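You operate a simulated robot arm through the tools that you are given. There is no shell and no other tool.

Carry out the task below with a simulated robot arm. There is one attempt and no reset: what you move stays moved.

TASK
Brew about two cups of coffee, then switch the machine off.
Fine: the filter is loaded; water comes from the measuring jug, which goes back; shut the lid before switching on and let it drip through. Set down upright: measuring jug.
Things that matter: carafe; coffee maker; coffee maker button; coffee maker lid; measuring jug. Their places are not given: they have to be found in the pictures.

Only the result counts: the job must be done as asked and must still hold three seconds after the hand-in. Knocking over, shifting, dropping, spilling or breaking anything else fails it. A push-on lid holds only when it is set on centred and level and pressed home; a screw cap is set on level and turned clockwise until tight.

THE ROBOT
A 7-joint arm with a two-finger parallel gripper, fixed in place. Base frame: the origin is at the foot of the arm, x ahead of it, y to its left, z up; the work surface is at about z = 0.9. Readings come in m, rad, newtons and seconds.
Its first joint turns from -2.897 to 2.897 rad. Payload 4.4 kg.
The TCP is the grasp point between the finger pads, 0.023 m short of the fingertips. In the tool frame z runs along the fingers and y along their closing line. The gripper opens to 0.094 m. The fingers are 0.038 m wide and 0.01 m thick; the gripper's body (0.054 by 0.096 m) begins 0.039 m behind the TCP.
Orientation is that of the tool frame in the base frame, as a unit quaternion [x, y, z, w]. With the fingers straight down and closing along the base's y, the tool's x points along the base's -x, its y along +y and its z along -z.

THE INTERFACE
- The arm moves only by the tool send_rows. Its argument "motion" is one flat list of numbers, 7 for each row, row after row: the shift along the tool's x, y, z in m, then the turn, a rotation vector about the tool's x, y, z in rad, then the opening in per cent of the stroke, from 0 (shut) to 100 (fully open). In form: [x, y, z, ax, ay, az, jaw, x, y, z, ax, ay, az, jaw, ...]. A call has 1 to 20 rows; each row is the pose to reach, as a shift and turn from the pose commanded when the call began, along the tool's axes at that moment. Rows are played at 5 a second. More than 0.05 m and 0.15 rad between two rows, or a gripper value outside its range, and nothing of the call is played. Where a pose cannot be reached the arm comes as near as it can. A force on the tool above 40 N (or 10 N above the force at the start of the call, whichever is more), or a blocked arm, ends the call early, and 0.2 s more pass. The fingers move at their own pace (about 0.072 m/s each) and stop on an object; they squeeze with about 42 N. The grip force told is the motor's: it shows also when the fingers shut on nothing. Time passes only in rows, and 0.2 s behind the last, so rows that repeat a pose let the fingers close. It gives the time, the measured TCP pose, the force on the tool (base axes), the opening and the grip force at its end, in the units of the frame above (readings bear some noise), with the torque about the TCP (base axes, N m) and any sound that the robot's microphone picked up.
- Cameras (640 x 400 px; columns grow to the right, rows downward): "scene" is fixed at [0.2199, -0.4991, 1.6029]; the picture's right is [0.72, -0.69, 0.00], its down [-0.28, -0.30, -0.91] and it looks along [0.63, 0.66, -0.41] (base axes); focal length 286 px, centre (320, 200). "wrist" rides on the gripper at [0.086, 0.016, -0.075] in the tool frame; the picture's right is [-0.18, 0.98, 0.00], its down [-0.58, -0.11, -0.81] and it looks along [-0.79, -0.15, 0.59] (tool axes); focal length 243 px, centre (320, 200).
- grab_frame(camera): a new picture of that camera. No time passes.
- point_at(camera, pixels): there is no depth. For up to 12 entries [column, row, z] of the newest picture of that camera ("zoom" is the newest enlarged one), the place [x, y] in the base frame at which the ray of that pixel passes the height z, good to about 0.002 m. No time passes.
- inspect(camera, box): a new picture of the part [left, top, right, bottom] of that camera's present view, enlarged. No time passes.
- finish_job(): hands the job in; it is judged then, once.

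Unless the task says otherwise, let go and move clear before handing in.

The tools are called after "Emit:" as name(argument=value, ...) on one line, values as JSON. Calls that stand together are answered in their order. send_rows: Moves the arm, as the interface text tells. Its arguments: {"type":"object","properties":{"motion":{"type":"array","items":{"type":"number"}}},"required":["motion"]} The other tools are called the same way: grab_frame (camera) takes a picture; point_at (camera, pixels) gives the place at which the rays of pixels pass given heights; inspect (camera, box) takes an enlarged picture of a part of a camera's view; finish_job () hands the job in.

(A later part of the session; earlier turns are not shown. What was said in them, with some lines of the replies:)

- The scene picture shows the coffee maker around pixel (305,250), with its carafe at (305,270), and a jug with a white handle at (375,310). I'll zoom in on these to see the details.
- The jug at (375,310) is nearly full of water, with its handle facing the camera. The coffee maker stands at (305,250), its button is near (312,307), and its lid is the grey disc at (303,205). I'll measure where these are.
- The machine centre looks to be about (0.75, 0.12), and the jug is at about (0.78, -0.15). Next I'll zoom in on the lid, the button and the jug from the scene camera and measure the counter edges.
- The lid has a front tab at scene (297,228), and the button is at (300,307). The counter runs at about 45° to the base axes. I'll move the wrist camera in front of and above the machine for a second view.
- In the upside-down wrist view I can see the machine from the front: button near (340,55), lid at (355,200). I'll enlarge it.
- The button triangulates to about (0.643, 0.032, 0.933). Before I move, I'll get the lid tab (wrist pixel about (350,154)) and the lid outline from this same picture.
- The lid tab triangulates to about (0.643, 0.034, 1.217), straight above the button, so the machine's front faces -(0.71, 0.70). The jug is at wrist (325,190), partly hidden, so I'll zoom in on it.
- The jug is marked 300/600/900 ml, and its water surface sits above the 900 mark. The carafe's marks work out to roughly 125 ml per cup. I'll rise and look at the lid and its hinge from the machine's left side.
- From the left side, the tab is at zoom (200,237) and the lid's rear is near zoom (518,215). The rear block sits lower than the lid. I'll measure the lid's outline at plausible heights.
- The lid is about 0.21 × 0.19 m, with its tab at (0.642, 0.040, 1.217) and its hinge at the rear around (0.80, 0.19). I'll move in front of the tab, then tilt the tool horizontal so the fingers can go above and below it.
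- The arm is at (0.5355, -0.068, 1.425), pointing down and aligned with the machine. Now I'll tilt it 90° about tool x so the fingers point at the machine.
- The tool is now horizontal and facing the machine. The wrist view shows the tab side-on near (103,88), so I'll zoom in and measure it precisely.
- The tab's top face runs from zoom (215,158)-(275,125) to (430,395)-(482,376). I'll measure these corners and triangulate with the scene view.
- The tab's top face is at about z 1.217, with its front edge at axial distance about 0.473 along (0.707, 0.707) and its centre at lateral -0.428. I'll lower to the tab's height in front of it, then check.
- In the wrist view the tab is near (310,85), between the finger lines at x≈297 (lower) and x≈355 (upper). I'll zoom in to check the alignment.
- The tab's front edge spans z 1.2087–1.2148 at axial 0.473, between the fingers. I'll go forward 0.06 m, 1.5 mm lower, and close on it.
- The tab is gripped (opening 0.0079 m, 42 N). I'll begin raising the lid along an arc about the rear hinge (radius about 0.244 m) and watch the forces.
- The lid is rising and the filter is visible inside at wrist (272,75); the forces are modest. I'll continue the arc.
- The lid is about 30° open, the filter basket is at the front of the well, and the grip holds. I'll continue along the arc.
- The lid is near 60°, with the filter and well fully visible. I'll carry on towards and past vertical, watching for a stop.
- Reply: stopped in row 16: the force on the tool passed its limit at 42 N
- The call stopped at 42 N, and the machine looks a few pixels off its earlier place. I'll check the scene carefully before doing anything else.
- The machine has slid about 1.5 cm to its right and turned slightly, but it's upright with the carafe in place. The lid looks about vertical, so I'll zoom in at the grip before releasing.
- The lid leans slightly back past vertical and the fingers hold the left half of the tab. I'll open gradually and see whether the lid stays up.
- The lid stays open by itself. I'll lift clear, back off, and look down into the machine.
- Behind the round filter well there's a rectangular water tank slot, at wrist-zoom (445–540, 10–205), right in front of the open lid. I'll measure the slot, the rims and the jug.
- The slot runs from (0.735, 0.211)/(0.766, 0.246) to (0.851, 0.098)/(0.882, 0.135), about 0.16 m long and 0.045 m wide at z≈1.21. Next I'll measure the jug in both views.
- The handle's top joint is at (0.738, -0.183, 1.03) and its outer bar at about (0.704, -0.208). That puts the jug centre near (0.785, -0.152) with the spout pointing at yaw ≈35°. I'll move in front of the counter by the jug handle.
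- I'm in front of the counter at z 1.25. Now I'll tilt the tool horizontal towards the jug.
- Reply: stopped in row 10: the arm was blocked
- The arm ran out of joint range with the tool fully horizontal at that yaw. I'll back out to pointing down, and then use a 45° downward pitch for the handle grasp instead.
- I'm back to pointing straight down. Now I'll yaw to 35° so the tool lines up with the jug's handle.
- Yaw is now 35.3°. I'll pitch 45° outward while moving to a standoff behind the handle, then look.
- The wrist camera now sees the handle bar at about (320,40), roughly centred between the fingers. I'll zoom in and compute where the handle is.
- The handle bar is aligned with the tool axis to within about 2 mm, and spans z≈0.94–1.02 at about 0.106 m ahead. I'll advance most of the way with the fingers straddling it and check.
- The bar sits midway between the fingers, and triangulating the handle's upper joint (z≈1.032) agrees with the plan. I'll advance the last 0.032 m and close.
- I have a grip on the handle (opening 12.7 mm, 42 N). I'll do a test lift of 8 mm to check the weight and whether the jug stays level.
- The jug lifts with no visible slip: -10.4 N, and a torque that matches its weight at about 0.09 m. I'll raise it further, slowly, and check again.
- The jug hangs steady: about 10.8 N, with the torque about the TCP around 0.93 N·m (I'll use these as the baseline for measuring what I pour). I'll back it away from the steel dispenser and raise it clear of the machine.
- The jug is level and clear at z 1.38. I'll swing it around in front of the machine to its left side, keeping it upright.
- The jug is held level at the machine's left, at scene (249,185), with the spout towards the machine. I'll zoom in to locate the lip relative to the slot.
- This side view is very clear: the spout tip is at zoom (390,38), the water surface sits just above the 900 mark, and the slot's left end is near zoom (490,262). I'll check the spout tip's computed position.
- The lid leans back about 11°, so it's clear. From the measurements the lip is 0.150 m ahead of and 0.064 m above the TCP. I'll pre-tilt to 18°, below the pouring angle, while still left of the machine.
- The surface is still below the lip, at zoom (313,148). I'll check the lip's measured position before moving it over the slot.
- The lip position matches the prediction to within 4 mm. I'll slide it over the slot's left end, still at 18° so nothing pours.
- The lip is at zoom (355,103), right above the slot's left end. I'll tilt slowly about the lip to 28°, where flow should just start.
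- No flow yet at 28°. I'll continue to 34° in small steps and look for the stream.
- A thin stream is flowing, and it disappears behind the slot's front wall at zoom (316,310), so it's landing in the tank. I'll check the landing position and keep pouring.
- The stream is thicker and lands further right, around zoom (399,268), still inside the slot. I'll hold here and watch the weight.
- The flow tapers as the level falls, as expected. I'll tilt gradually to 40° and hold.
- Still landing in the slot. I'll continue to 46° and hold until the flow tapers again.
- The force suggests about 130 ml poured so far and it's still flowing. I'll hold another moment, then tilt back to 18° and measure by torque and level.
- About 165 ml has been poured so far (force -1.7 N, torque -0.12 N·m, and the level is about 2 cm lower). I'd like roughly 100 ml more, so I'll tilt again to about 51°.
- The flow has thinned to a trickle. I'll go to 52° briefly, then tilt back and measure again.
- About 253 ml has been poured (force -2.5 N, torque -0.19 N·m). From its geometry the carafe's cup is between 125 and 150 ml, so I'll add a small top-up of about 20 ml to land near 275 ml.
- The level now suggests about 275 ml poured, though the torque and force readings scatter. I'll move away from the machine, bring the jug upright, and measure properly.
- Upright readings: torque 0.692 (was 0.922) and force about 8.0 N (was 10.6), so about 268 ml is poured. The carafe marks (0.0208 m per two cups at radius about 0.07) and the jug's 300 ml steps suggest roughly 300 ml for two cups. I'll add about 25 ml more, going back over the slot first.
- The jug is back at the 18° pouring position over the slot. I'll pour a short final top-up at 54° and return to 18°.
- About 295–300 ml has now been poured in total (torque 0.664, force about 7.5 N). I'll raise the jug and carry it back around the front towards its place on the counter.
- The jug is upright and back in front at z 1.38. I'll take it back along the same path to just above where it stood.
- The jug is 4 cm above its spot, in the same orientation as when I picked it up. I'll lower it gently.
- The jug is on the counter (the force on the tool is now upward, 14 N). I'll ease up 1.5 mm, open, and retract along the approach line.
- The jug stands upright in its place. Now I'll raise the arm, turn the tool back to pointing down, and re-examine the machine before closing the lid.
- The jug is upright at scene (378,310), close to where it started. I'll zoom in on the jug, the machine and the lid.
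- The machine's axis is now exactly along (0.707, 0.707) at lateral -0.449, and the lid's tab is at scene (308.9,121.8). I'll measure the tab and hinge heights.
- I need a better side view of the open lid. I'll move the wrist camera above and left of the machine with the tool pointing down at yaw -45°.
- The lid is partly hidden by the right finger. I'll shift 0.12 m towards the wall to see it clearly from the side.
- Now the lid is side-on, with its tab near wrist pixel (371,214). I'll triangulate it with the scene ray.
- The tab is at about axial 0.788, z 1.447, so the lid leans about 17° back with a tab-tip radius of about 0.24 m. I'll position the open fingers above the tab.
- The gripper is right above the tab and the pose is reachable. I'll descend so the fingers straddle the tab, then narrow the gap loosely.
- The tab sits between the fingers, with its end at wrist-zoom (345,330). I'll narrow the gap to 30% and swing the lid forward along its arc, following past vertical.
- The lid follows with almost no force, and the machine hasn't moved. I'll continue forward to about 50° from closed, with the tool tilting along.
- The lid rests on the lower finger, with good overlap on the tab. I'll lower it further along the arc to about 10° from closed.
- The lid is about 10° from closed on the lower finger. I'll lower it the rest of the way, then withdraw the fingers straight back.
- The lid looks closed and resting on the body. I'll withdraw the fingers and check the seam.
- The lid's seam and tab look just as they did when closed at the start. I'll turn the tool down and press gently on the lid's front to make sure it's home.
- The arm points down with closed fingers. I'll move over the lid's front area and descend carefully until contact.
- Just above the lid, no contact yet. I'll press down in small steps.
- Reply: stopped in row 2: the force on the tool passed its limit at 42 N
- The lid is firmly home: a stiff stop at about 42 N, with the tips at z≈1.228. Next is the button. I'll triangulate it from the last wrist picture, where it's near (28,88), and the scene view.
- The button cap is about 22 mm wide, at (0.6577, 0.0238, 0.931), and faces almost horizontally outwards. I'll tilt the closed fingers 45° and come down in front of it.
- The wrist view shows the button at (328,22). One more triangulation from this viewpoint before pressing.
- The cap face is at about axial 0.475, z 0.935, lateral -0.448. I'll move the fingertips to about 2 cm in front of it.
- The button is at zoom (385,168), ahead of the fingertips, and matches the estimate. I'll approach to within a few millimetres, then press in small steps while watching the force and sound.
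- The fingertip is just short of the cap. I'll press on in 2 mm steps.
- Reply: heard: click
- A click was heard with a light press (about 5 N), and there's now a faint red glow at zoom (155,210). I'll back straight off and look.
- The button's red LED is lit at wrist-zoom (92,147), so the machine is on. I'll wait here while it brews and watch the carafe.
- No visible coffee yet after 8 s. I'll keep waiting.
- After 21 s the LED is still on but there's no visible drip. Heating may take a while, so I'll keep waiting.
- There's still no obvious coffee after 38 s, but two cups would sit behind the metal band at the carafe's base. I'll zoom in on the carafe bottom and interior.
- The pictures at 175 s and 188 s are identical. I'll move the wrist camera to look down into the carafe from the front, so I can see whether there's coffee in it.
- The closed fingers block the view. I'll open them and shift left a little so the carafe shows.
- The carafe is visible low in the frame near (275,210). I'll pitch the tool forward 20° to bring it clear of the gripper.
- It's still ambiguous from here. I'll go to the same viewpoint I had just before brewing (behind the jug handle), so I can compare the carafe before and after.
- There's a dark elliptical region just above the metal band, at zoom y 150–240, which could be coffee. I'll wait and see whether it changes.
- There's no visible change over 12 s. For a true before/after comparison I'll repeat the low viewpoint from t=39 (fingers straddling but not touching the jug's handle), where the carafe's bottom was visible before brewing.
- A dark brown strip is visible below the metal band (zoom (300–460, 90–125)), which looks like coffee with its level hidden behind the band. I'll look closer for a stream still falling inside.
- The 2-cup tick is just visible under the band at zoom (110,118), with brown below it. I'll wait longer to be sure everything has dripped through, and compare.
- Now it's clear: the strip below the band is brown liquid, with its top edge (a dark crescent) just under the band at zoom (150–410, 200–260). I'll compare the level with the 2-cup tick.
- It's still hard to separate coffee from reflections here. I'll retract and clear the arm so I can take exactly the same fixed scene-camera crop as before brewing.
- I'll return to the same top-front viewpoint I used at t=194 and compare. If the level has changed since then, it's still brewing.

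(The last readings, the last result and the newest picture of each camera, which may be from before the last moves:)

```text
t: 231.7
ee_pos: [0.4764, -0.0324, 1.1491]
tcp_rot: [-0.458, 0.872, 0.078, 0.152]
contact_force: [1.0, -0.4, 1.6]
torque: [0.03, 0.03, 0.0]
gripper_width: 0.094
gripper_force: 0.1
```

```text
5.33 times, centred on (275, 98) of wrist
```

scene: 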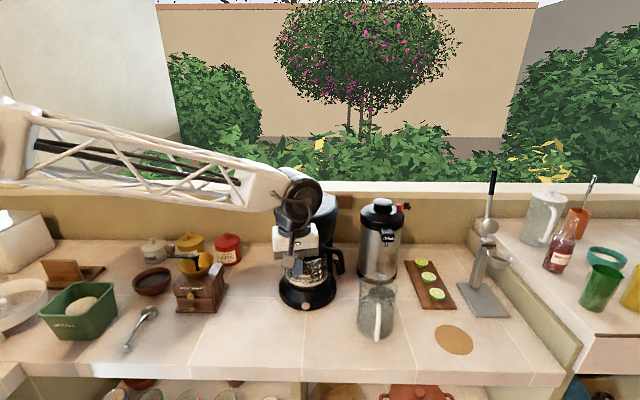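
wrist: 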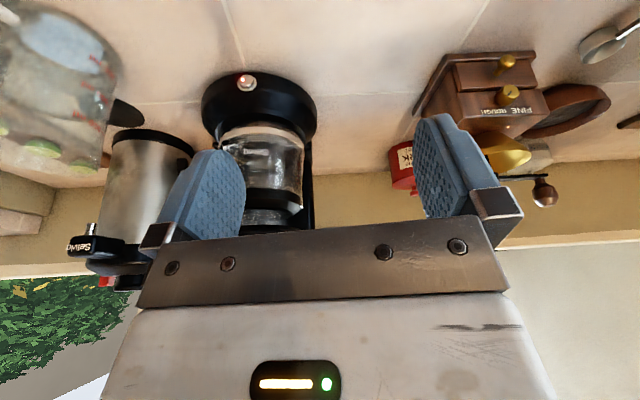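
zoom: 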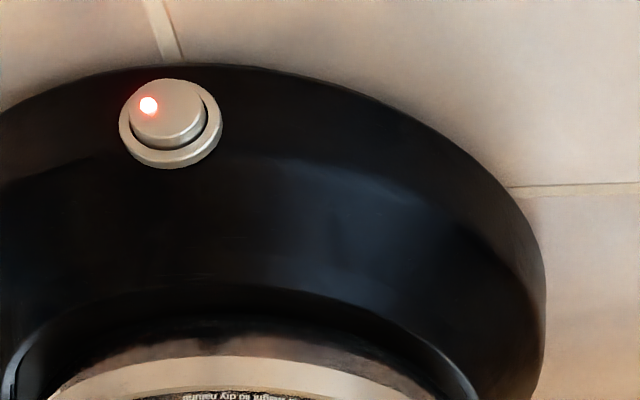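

No change since t=194, so brewing seems to have settled. I'll still allow a generous margin before switching off.

Emit:
send_rows(motion=[0, 0, 0, 0, 0, 0, 100, 0, 0, 0, 0, 0, 0, 100, 0, 0, 0, 0, 0, 0, 100, 0, 0, 0, 0, 0, 0, 100, 0, 0, 0, 0, 0, 0, 100, 0, 0, 0, 0, 0, 0, 100, 0, 0, 0, 0, 0, 0, 100, 0, 0, 0, 0, 0, 0, 100, 0, 0, 0, 0, 0, 0, 100, 0, 0, 0, 0, 0, 0, 100, 0, 0, 0, 0, 0, 0, 100, 0, 0, 0, 0, 0, 0, 100, 0, 0, 0, 0, 0, 0, 100, 0, 0, 0, 0, 0, 0, 100, 0, 0, 0, 0, 0, 0, 100, 0, 0, 0, 0, 0, 0, 100, 0, 0, 0, 0, 0, 0, 100, 0, 0, 0, 0, 0, 0, 100, 0, 0, 0, 0, 0, 0, 100, 0, 0, 0, 0, 0, 0, 100])

Emit:
send_rows(motion=[0, 0, 0, 0, 0, 0, 100, 0, 0, 0, 0, 0, 0, 100, 0, 0, 0, 0, 0, 0, 100, 0, 0, 0, 0, 0, 0, 100, 0, 0, 0, 0, 0, 0, 100, 0, 0, 0, 0, 0, 0, 100, 0, 0, 0, 0, 0, 0, 100, 0, 0, 0, 0, 0, 0, 100, 0, 0, 0, 0, 0, 0, 100, 0, 0, 0, 0, 0, 0, 100, 0, 0, 0, 0, 0, 0, 100, 0, 0, 0, 0, 0, 0, 100, 0, 0, 0, 0, 0, 0, 100, 0, 0, 0, 0, 0, 0, 100, 0, 0, 0, 0, 0, 0, 100, 0, 0, 0, 0, 0, 0, 100, 0, 0, 0, 0, 0, 0, 100, 0, 0, 0, 0, 0, 0, 100, 0, 0, 0, 0, 0, 0, 100, 0, 0, 0, 0, 0, 0, 100])

Emit:
send_rows(motion=[0, 0, 0, 0, 0, 0, 100, 0, 0, 0, 0, 0, 0, 100, 0, 0, 0, 0, 0, 0, 100, 0, 0, 0, 0, 0, 0, 100, 0, 0, 0, 0, 0, 0, 100, 0, 0, 0, 0, 0, 0, 100, 0, 0, 0, 0, 0, 0, 100, 0, 0, 0, 0, 0, 0, 100, 0, 0, 0, 0, 0, 0, 100, 0, 0, 0, 0, 0, 0, 100, 0, 0, 0, 0, 0, 0, 100, 0, 0, 0, 0, 0, 0, 100, 0, 0, 0, 0, 0, 0, 100, 0, 0, 0, 0, 0, 0, 100, 0, 0, 0, 0, 0, 0, 100, 0, 0, 0, 0, 0, 0, 100, 0, 0, 0, 0, 0, 0, 100, 0, 0, 0, 0, 0, 0, 100, 0, 0, 0, 0, 0, 0, 100, 0, 0, 0, 0, 0, 0, 100])

Emit:
send_rows(motion=[0, 0, 0, 0, 0, 0, 100, 0, 0, 0, 0, 0, 0, 100, 0, 0, 0, 0, 0, 0, 100, 0, 0, 0, 0, 0, 0, 100, 0, 0, 0, 0, 0, 0, 100, 0, 0, 0, 0, 0, 0, 100, 0, 0, 0, 0, 0, 0, 100, 0, 0, 0, 0, 0, 0, 100, 0, 0, 0, 0, 0, 0, 100, 0, 0, 0, 0, 0, 0, 100, 0, 0, 0, 0, 0, 0, 100, 0, 0, 0, 0, 0, 0, 100, 0, 0, 0, 0, 0, 0, 100, 0, 0, 0, 0, 0, 0, 100, 0, 0, 0, 0, 0, 0, 100, 0, 0, 0, 0, 0, 0, 100, 0, 0, 0, 0, 0, 0, 100, 0, 0, 0, 0, 0, 0, 100, 0, 0, 0, 0, 0, 0, 100, 0, 0, 0, 0, 0, 0, 100])

Emit:
send_rows(motion=[0, 0, 0, 0, 0, 0, 100, 0, 0, 0, 0, 0, 0, 100, 0, 0, 0, 0, 0, 0, 100, 0, 0, 0, 0, 0, 0, 100, 0, 0, 0, 0, 0, 0, 100, 0, 0, 0, 0, 0, 0, 100, 0, 0, 0, 0, 0, 0, 100, 0, 0, 0, 0, 0, 0, 100, 0, 0, 0, 0, 0, 0, 100, 0, 0, 0, 0, 0, 0, 100, 0, 0, 0, 0, 0, 0, 100, 0, 0, 0, 0, 0, 0, 100, 0, 0, 0, 0, 0, 0, 100, 0, 0, 0, 0, 0, 0, 100, 0, 0, 0, 0, 0, 0, 100, 0, 0, 0, 0, 0, 0, 100, 0, 0, 0, 0, 0, 0, 100, 0, 0, 0, 0, 0, 0, 100, 0, 0, 0, 0, 0, 0, 100, 0, 0, 0, 0, 0, 0, 100])

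Emit:
inspect(camera="wrist", box=[225, 110, 315, 200])

```text
t: 235.9
ee_pos: [0.4767, -0.0326, 1.1488]
tcp_rot: [-0.458, 0.872, 0.078, 0.152]
contact_force: [-0.4, -0.4, -0.8]
torque: [0.01, 0.04, 0.01]
gripper_width: 0.0942
gripper_force: 0.1
```

```text
t: 240.1
ee_pos: [0.4758, -0.0321, 1.1481]
tcp_rot: [-0.458, 0.872, 0.078, 0.151]
contact_force: [0.4, 0.4, -0.2]
torque: [0.01, 0.02, -0.01]
gripper_width: 0.0939
gripper_force: 0.1
```

```text
t: 244.3
ee_pos: [0.4766, -0.0324, 1.1487]
tcp_rot: [-0.458, 0.872, 0.078, 0.152]
contact_force: [-0.2, 0.5, 0.5]
torque: [0.0, -0.01, 0.0]
gripper_width: 0.0937
gripper_force: 0.0
```

```text
t: 248.5
ee_pos: [0.4758, -0.0318, 1.1485]
tcp_rot: [-0.459, 0.872, 0.077, 0.152]
contact_force: [0.1, 0.9, 0.0]
torque: [0.0, 0.02, -0.01]
gripper_width: 0.0943
gripper_force: 0.2
```

```text
t: 252.7
ee_pos: [0.4758, -0.0333, 1.1492]
tcp_rot: [-0.458, 0.872, 0.077, 0.151]
contact_force: [0.6, 0.0, 0.3]
torque: [-0.01, 0.0, 0.0]
gripper_width: 0.0941
gripper_force: 0.1
```

```text
4.44 times, centred on (270, 155) of wrist
```

zoom: 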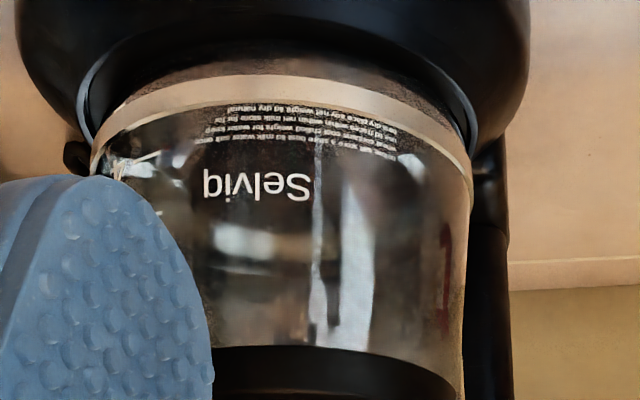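

The carafe has been unchanged for about a minute, some 115 s after switch-on. I'll return to the button position to switch the machine off.

Emit:
send_rows(motion=[-0.006, -0.0291, -0.0156, 0, 0.1167, 0, 60, -0.012, -0.0583, -0.0313, 0, 0.2333, 0, 20, -0.018, -0.0874, -0.0469, 0, 0.35, 0, 0])

Emit:
send_rows(motion=[0, 0, 0, 0, 0, 0.07, 0, 0, 0, 0, 0, 0, 0.21, 0, 0, 0, 0, 0, 0, 0.35, 0, 0, 0, 0, 0, 0, 0.49, 0, 0, 0, 0, 0, 0, 0.63, 0, 0, 0, 0, 0, 0, 0.77, 0, 0, 0, 0, 0, 0, 0.91, 0, 0, 0, 0, 0, 0, 1.05, 0, 0, 0, 0, 0, 0, 1.19, 0, 0, 0, 0, 0, 0, 1.33, 0, 0, 0, 0, 0, 0, 1.47, 0, 0, 0, 0, 0, 0, 1.61, 0, 0, 0, 0, 0, 0, 1.75, 0])

```text
t: 253.5
ee_pos: [0.5461, -0.082, 1.2004]
tcp_rot: [-0.465, 0.886, -0.003, -0.004]
contact_force: [0.0, -1.1, 0.6]
torque: [-0.01, -0.01, 0.01]
gripper_width: 0.0
gripper_force: 18.1
```

```text
t: 256.3
ee_pos: [0.5481, -0.0825, 1.2006]
tcp_rot: [0.383, 0.924, -0.004, 0.001]
contact_force: [0.1, -0.8, 0.1]
torque: [-0.04, -0.02, 0.01]
gripper_width: 0.0001
gripper_force: 41.8
```

Emit:
send_rows(motion=[-0.0005, 0.0036, 0.025, -0.131, 0, 0, 0, -0.001, 0.0072, 0.0499, -0.262, 0, 0, 0, -0.0016, 0.0109, 0.0749, -0.393, 0, 0, 0, -0.0021, 0.0145, 0.0998, -0.524, 0, 0, 0, -0.0026, 0.0181, 0.1248, -0.654, 0, 0, 0, -0.0031, 0.0217, 0.1497, -0.7854, 0, 0, 0])

Emit:
inspect(camera="wrist", box=[280, 0, 440, 110])

```text
t: 257.7
ee_pos: [0.566, -0.0692, 1.0484]
tcp_rot: [0.351, 0.856, 0.35, 0.148]
contact_force: [1.6, -0.3, 0.0]
torque: [0.02, -0.01, -0.03]
gripper_width: 0.0001
gripper_force: 41.4
```

```text
3.64 times, centred on (360, 55) of wrist
```

zoom: 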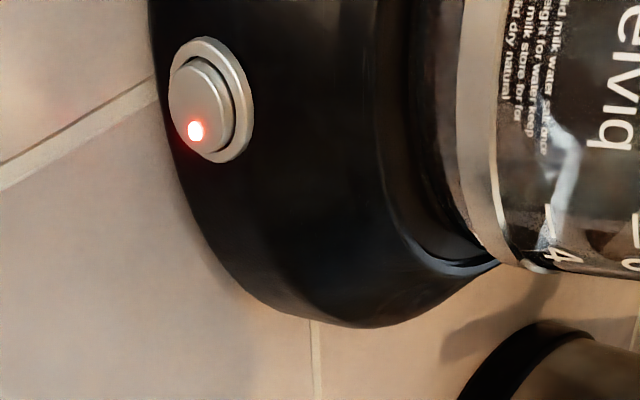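

Emit:
grab_frame(camera="wrist")

```text
taken
```

wrist: 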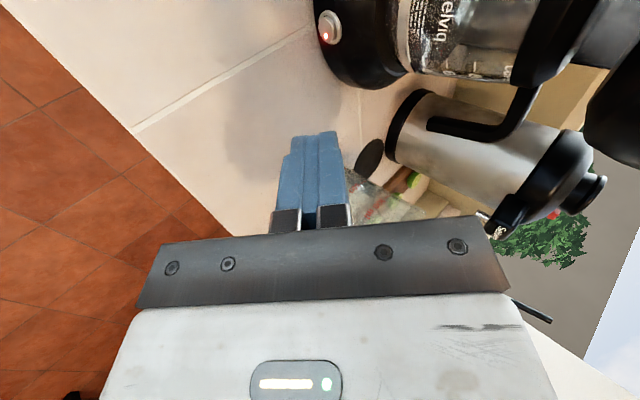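

The LED is still lit, and the carafe interior by the band is clearly darker than in the pre-brew picture from this same pose. I'll approach the button again.

Emit:
send_rows(motion=[0.0004, -0.0016, 0.0357, 0, 0, 0, 0, 0.0008, -0.0031, 0.0715, 0, 0, 0, 0, 0.0012, -0.0047, 0.1072, 0, 0, 0, 0, 0.0015, -0.0056, 0.1286, 0, 0, 0, 0, 0.0016, -0.0062, 0.1429, 0, 0, 0, 0])

Emit:
inspect(camera="wrist", box=[280, 60, 380, 180])

```text
t: 258.9
ee_pos: [0.633, -0.0011, 0.9437]
tcp_rot: [0.352, 0.856, 0.349, 0.147]
contact_force: [0.2, 0.3, -0.2]
torque: [0.01, 0.01, -0.03]
gripper_width: 0.0001
gripper_force: 41.8
```

```text
3.33 times, centred on (330, 120) of wrist
```

zoom: 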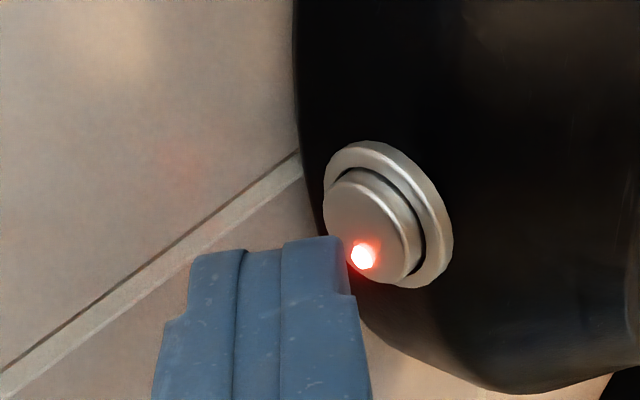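

Tips are about 1.4 cm short of the click position. I'll approach and press in small steps until it clicks.

Emit:
send_rows(motion=[0.0008, 0.0018, 0.006, 0, 0, 0, 0, 0.0016, 0.0037, 0.0122, 0, 0, 0, 0])

Emit:
send_rows(motion=[0, 0.001, 0.0014, 0, 0, 0, 0, 0, 0.002, 0.0028, 0, 0, 0, 0])

```text
t: 259.5
ee_pos: [0.6377, 0.008, 0.9368]
tcp_rot: [0.352, 0.856, 0.35, 0.146]
contact_force: [-0.2, 0.1, 0.2]
torque: [-0.02, 0.0, 0.0]
gripper_width: 0.0002
gripper_force: 41.8
```

```text
t: 260.1
ee_pos: [0.6412, 0.0108, 0.9377]
tcp_rot: [0.351, 0.856, 0.35, 0.147]
contact_force: [-1.5, -1.7, -0.6]
torque: [0.01, 0.05, -0.01]
gripper_width: 0.0
gripper_force: 41.7
heard: click
```

A click was heard again. I'll back straight off and check the LED.

Emit:
send_rows(motion=[0, -0.004, -0.006, 0, 0, 0, 0, 0, -0.01, -0.02, 0, 0, 0, 0, 0, -0.015, -0.05, 0, 0, 0, 0, 0, -0.015, -0.09, 0, 0, 0, 0])

Emit:
grab_frame(camera="wrist")

Emit:
inspect(camera="wrist", box=[300, 0, 640, 200])

Emit:
inspect(camera="wrist", box=[410, 0, 540, 125])

```text
t: 261.1
ee_pos: [0.5892, -0.0443, 0.9902]
tcp_rot: [0.353, 0.855, 0.351, 0.146]
contact_force: [-0.6, 1.3, -0.7]
torque: [-0.03, 0.01, 0.0]
gripper_width: 0.0
gripper_force: 42.1
```

```text
taken
```

wrist: 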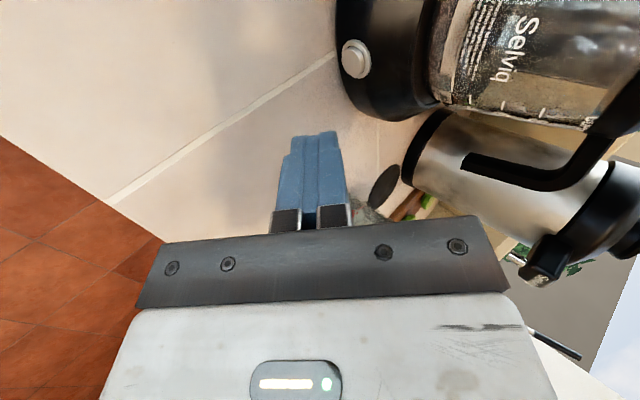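

```text
1.88 times, centred on (470, 100) of wrist
```

zoom: 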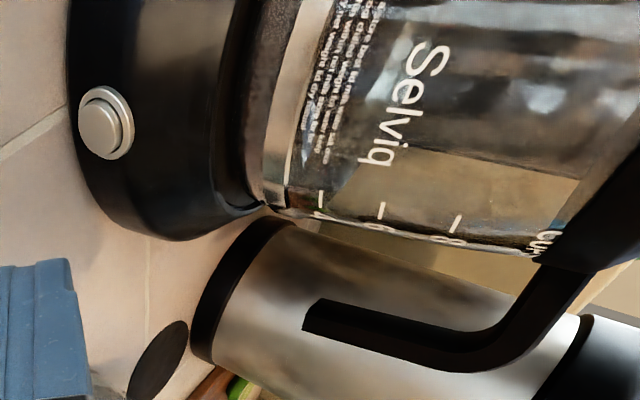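

```text
3.20 times, centred on (475, 62) of wrist
```

zoom: 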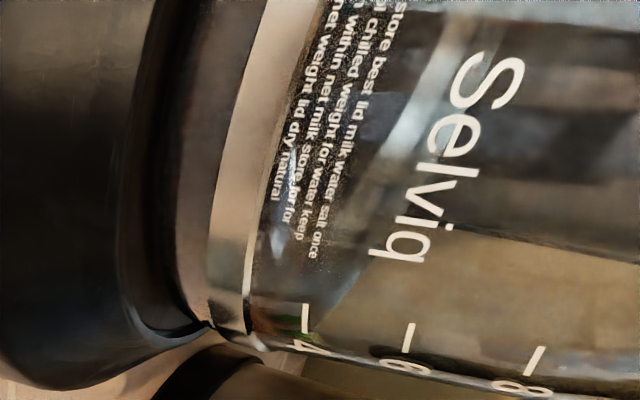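

The LED is off. The carafe's liquid line (the far-edge arc seen earlier) works out to about 2.2 cups. I'll move the arm clear and do a last check of the whole scene.

Emit:
send_rows(motion=[0, 0.0179, -0.0316, 0.131, 0, 0, 0, 0, 0.0358, -0.0632, 0.262, 0, 0, 0, 0, 0.0538, -0.0948, 0.393, 0, 0, 0, 0, 0.0717, -0.1263, 0.524, 0, 0, 0, 0, 0.0896, -0.1579, 0.654, 0, 0, 0, 0, 0.1075, -0.1895, 0.785, 0, 0, 0])

Emit:
send_rows(motion=[0, 0, -0.045, 0, 0, 0, 20, 0, 0, -0.09, 0, 0, 0, 50, 0, -0.02, -0.135, 0, 0, 0, 50, 0, -0.04, -0.18, 0, 0, 0, 50, 0.03, -0.06, -0.22, 0, 0, 0, 50, 0.06, -0.08, -0.25, 0, 0, 0, 50, 0.1, -0.08, -0.26, 0, 0, 0, 50, 0.14, -0.08, -0.26, 0, 0, 0, 50])

Emit:
grab_frame(camera="scene")

Emit:
inspect(camera="scene", box=[250, 180, 410, 350])

Emit:
inspect(camera="scene", box=[268, 240, 350, 316])

```text
t: 262.5
ee_pos: [0.5488, -0.0812, 1.2007]
tcp_rot: [0.381, 0.924, -0.005, -0.001]
contact_force: [-0.4, -0.9, 0.5]
torque: [0.0, -0.02, -0.01]
gripper_width: 0.0002
gripper_force: 42.2
```

```text
refused: row 5 steps farther than a row can; nothing moved
```

```text
taken
```

scene: 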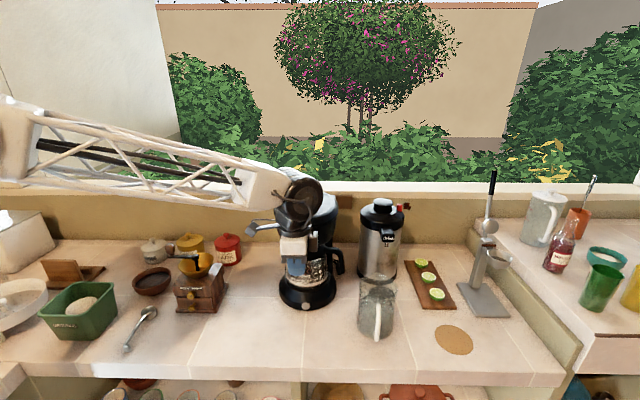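

```text
2.35 times, centred on (330, 265) of scene
```

zoom: 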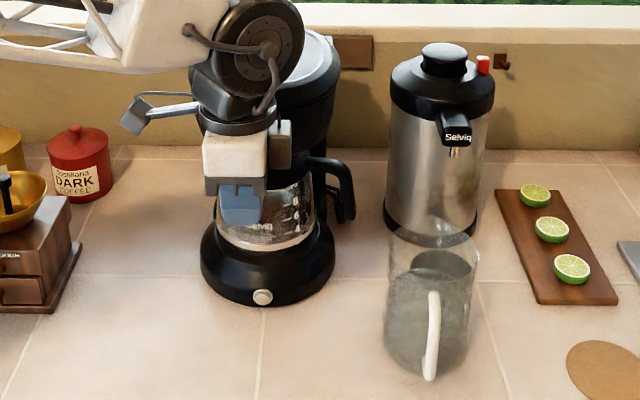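

```text
5.26 times, centred on (309, 278) of scene
```

zoom: 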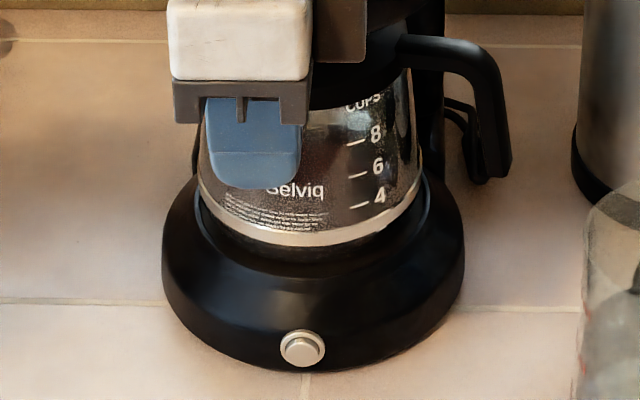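

The machine is off and the jug is upright. The second retreat was refused because one step was too long, so I'll redo it with shorter steps.

Emit:
send_rows(motion=[0, 0, -0.045, 0, 0, 0, 20, 0, 0, -0.09, 0, 0, 0, 50, 0, -0.01, -0.135, 0, 0, 0, 50, 0, -0.02, -0.18, 0, 0, 0, 50, 0.01, -0.03, -0.22, 0, 0, 0, 50, 0.03, -0.05, -0.25, 0, 0, 0, 50, 0.07, -0.06, -0.26, 0, 0, 0, 50, 0.11, -0.07, -0.26, 0, 0, 0, 50, 0.15, -0.08, -0.26, 0, 0, 0, 50])

Emit:
grab_frame(camera="scene")

Emit:
inspect(camera="scene", box=[250, 180, 410, 350])

Emit:
inspect(camera="scene", box=[262, 182, 346, 236])

```text
t: 264.5
ee_pos: [0.3842, -0.0303, 1.4605]
tcp_rot: [0.381, 0.925, -0.004, 0.001]
contact_force: [1.0, 0.2, -0.3]
torque: [0.0, 0.02, -0.01]
gripper_width: 0.0469
gripper_force: 0.2
```

```text
taken
```

scene: 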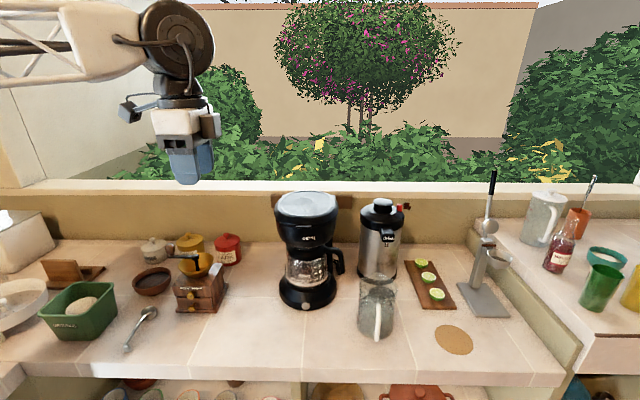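

```text
2.35 times, centred on (330, 265) of scene
```

zoom: 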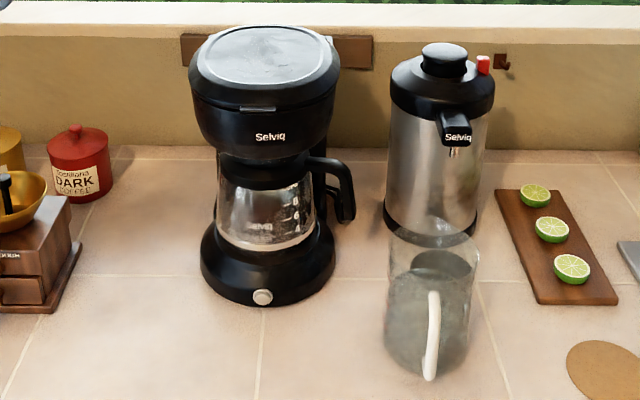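

```text
7.41 times, centred on (304, 209) of scene
```

zoom: 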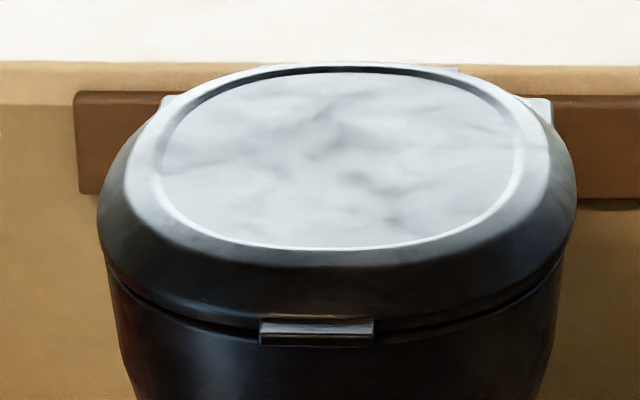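

Final check:
- The lid is shut (tab and seam as at the start).
- The button LED is off.
- The carafe is in place with coffee in it.
- The jug stands upright in its place.
- The arm is clear and I see no spills.

I'm handing the job in.

Emit:
finish_job()

```text
The job is handed in.
```

The coffee is brewed and the machine is switched off. I handed the job in, but I couldn't see the coffee level directly: at two cups it sits behind the carafe's metal band.

- **Water:** about 295–300 ml went from the measuring jug into the tank, judged by the jug's weight. I took a cup as about 150 ml from the carafe marks; that could be nearer 125 ml, which would make it about 2.4 cups.
- **Coffee:** judging from the liquid line seen through the glass, there are about 2.2 cups in the carafe. The machine ran for about two minutes, and the carafe had not changed for the last minute before I switched it off.
- **Lid:** I shut it and pressed it home before switching on.
- **Button:** it clicked both times. The red light came on, and it went off at the second press.
- **Jug:** it is standing upright within about a centimetre of where it started.
- **Machine moved:** opening the lid pulled the coffee maker about 2 cm to its right. It stayed upright with the carafe in place.
- **Spills:** I saw none.
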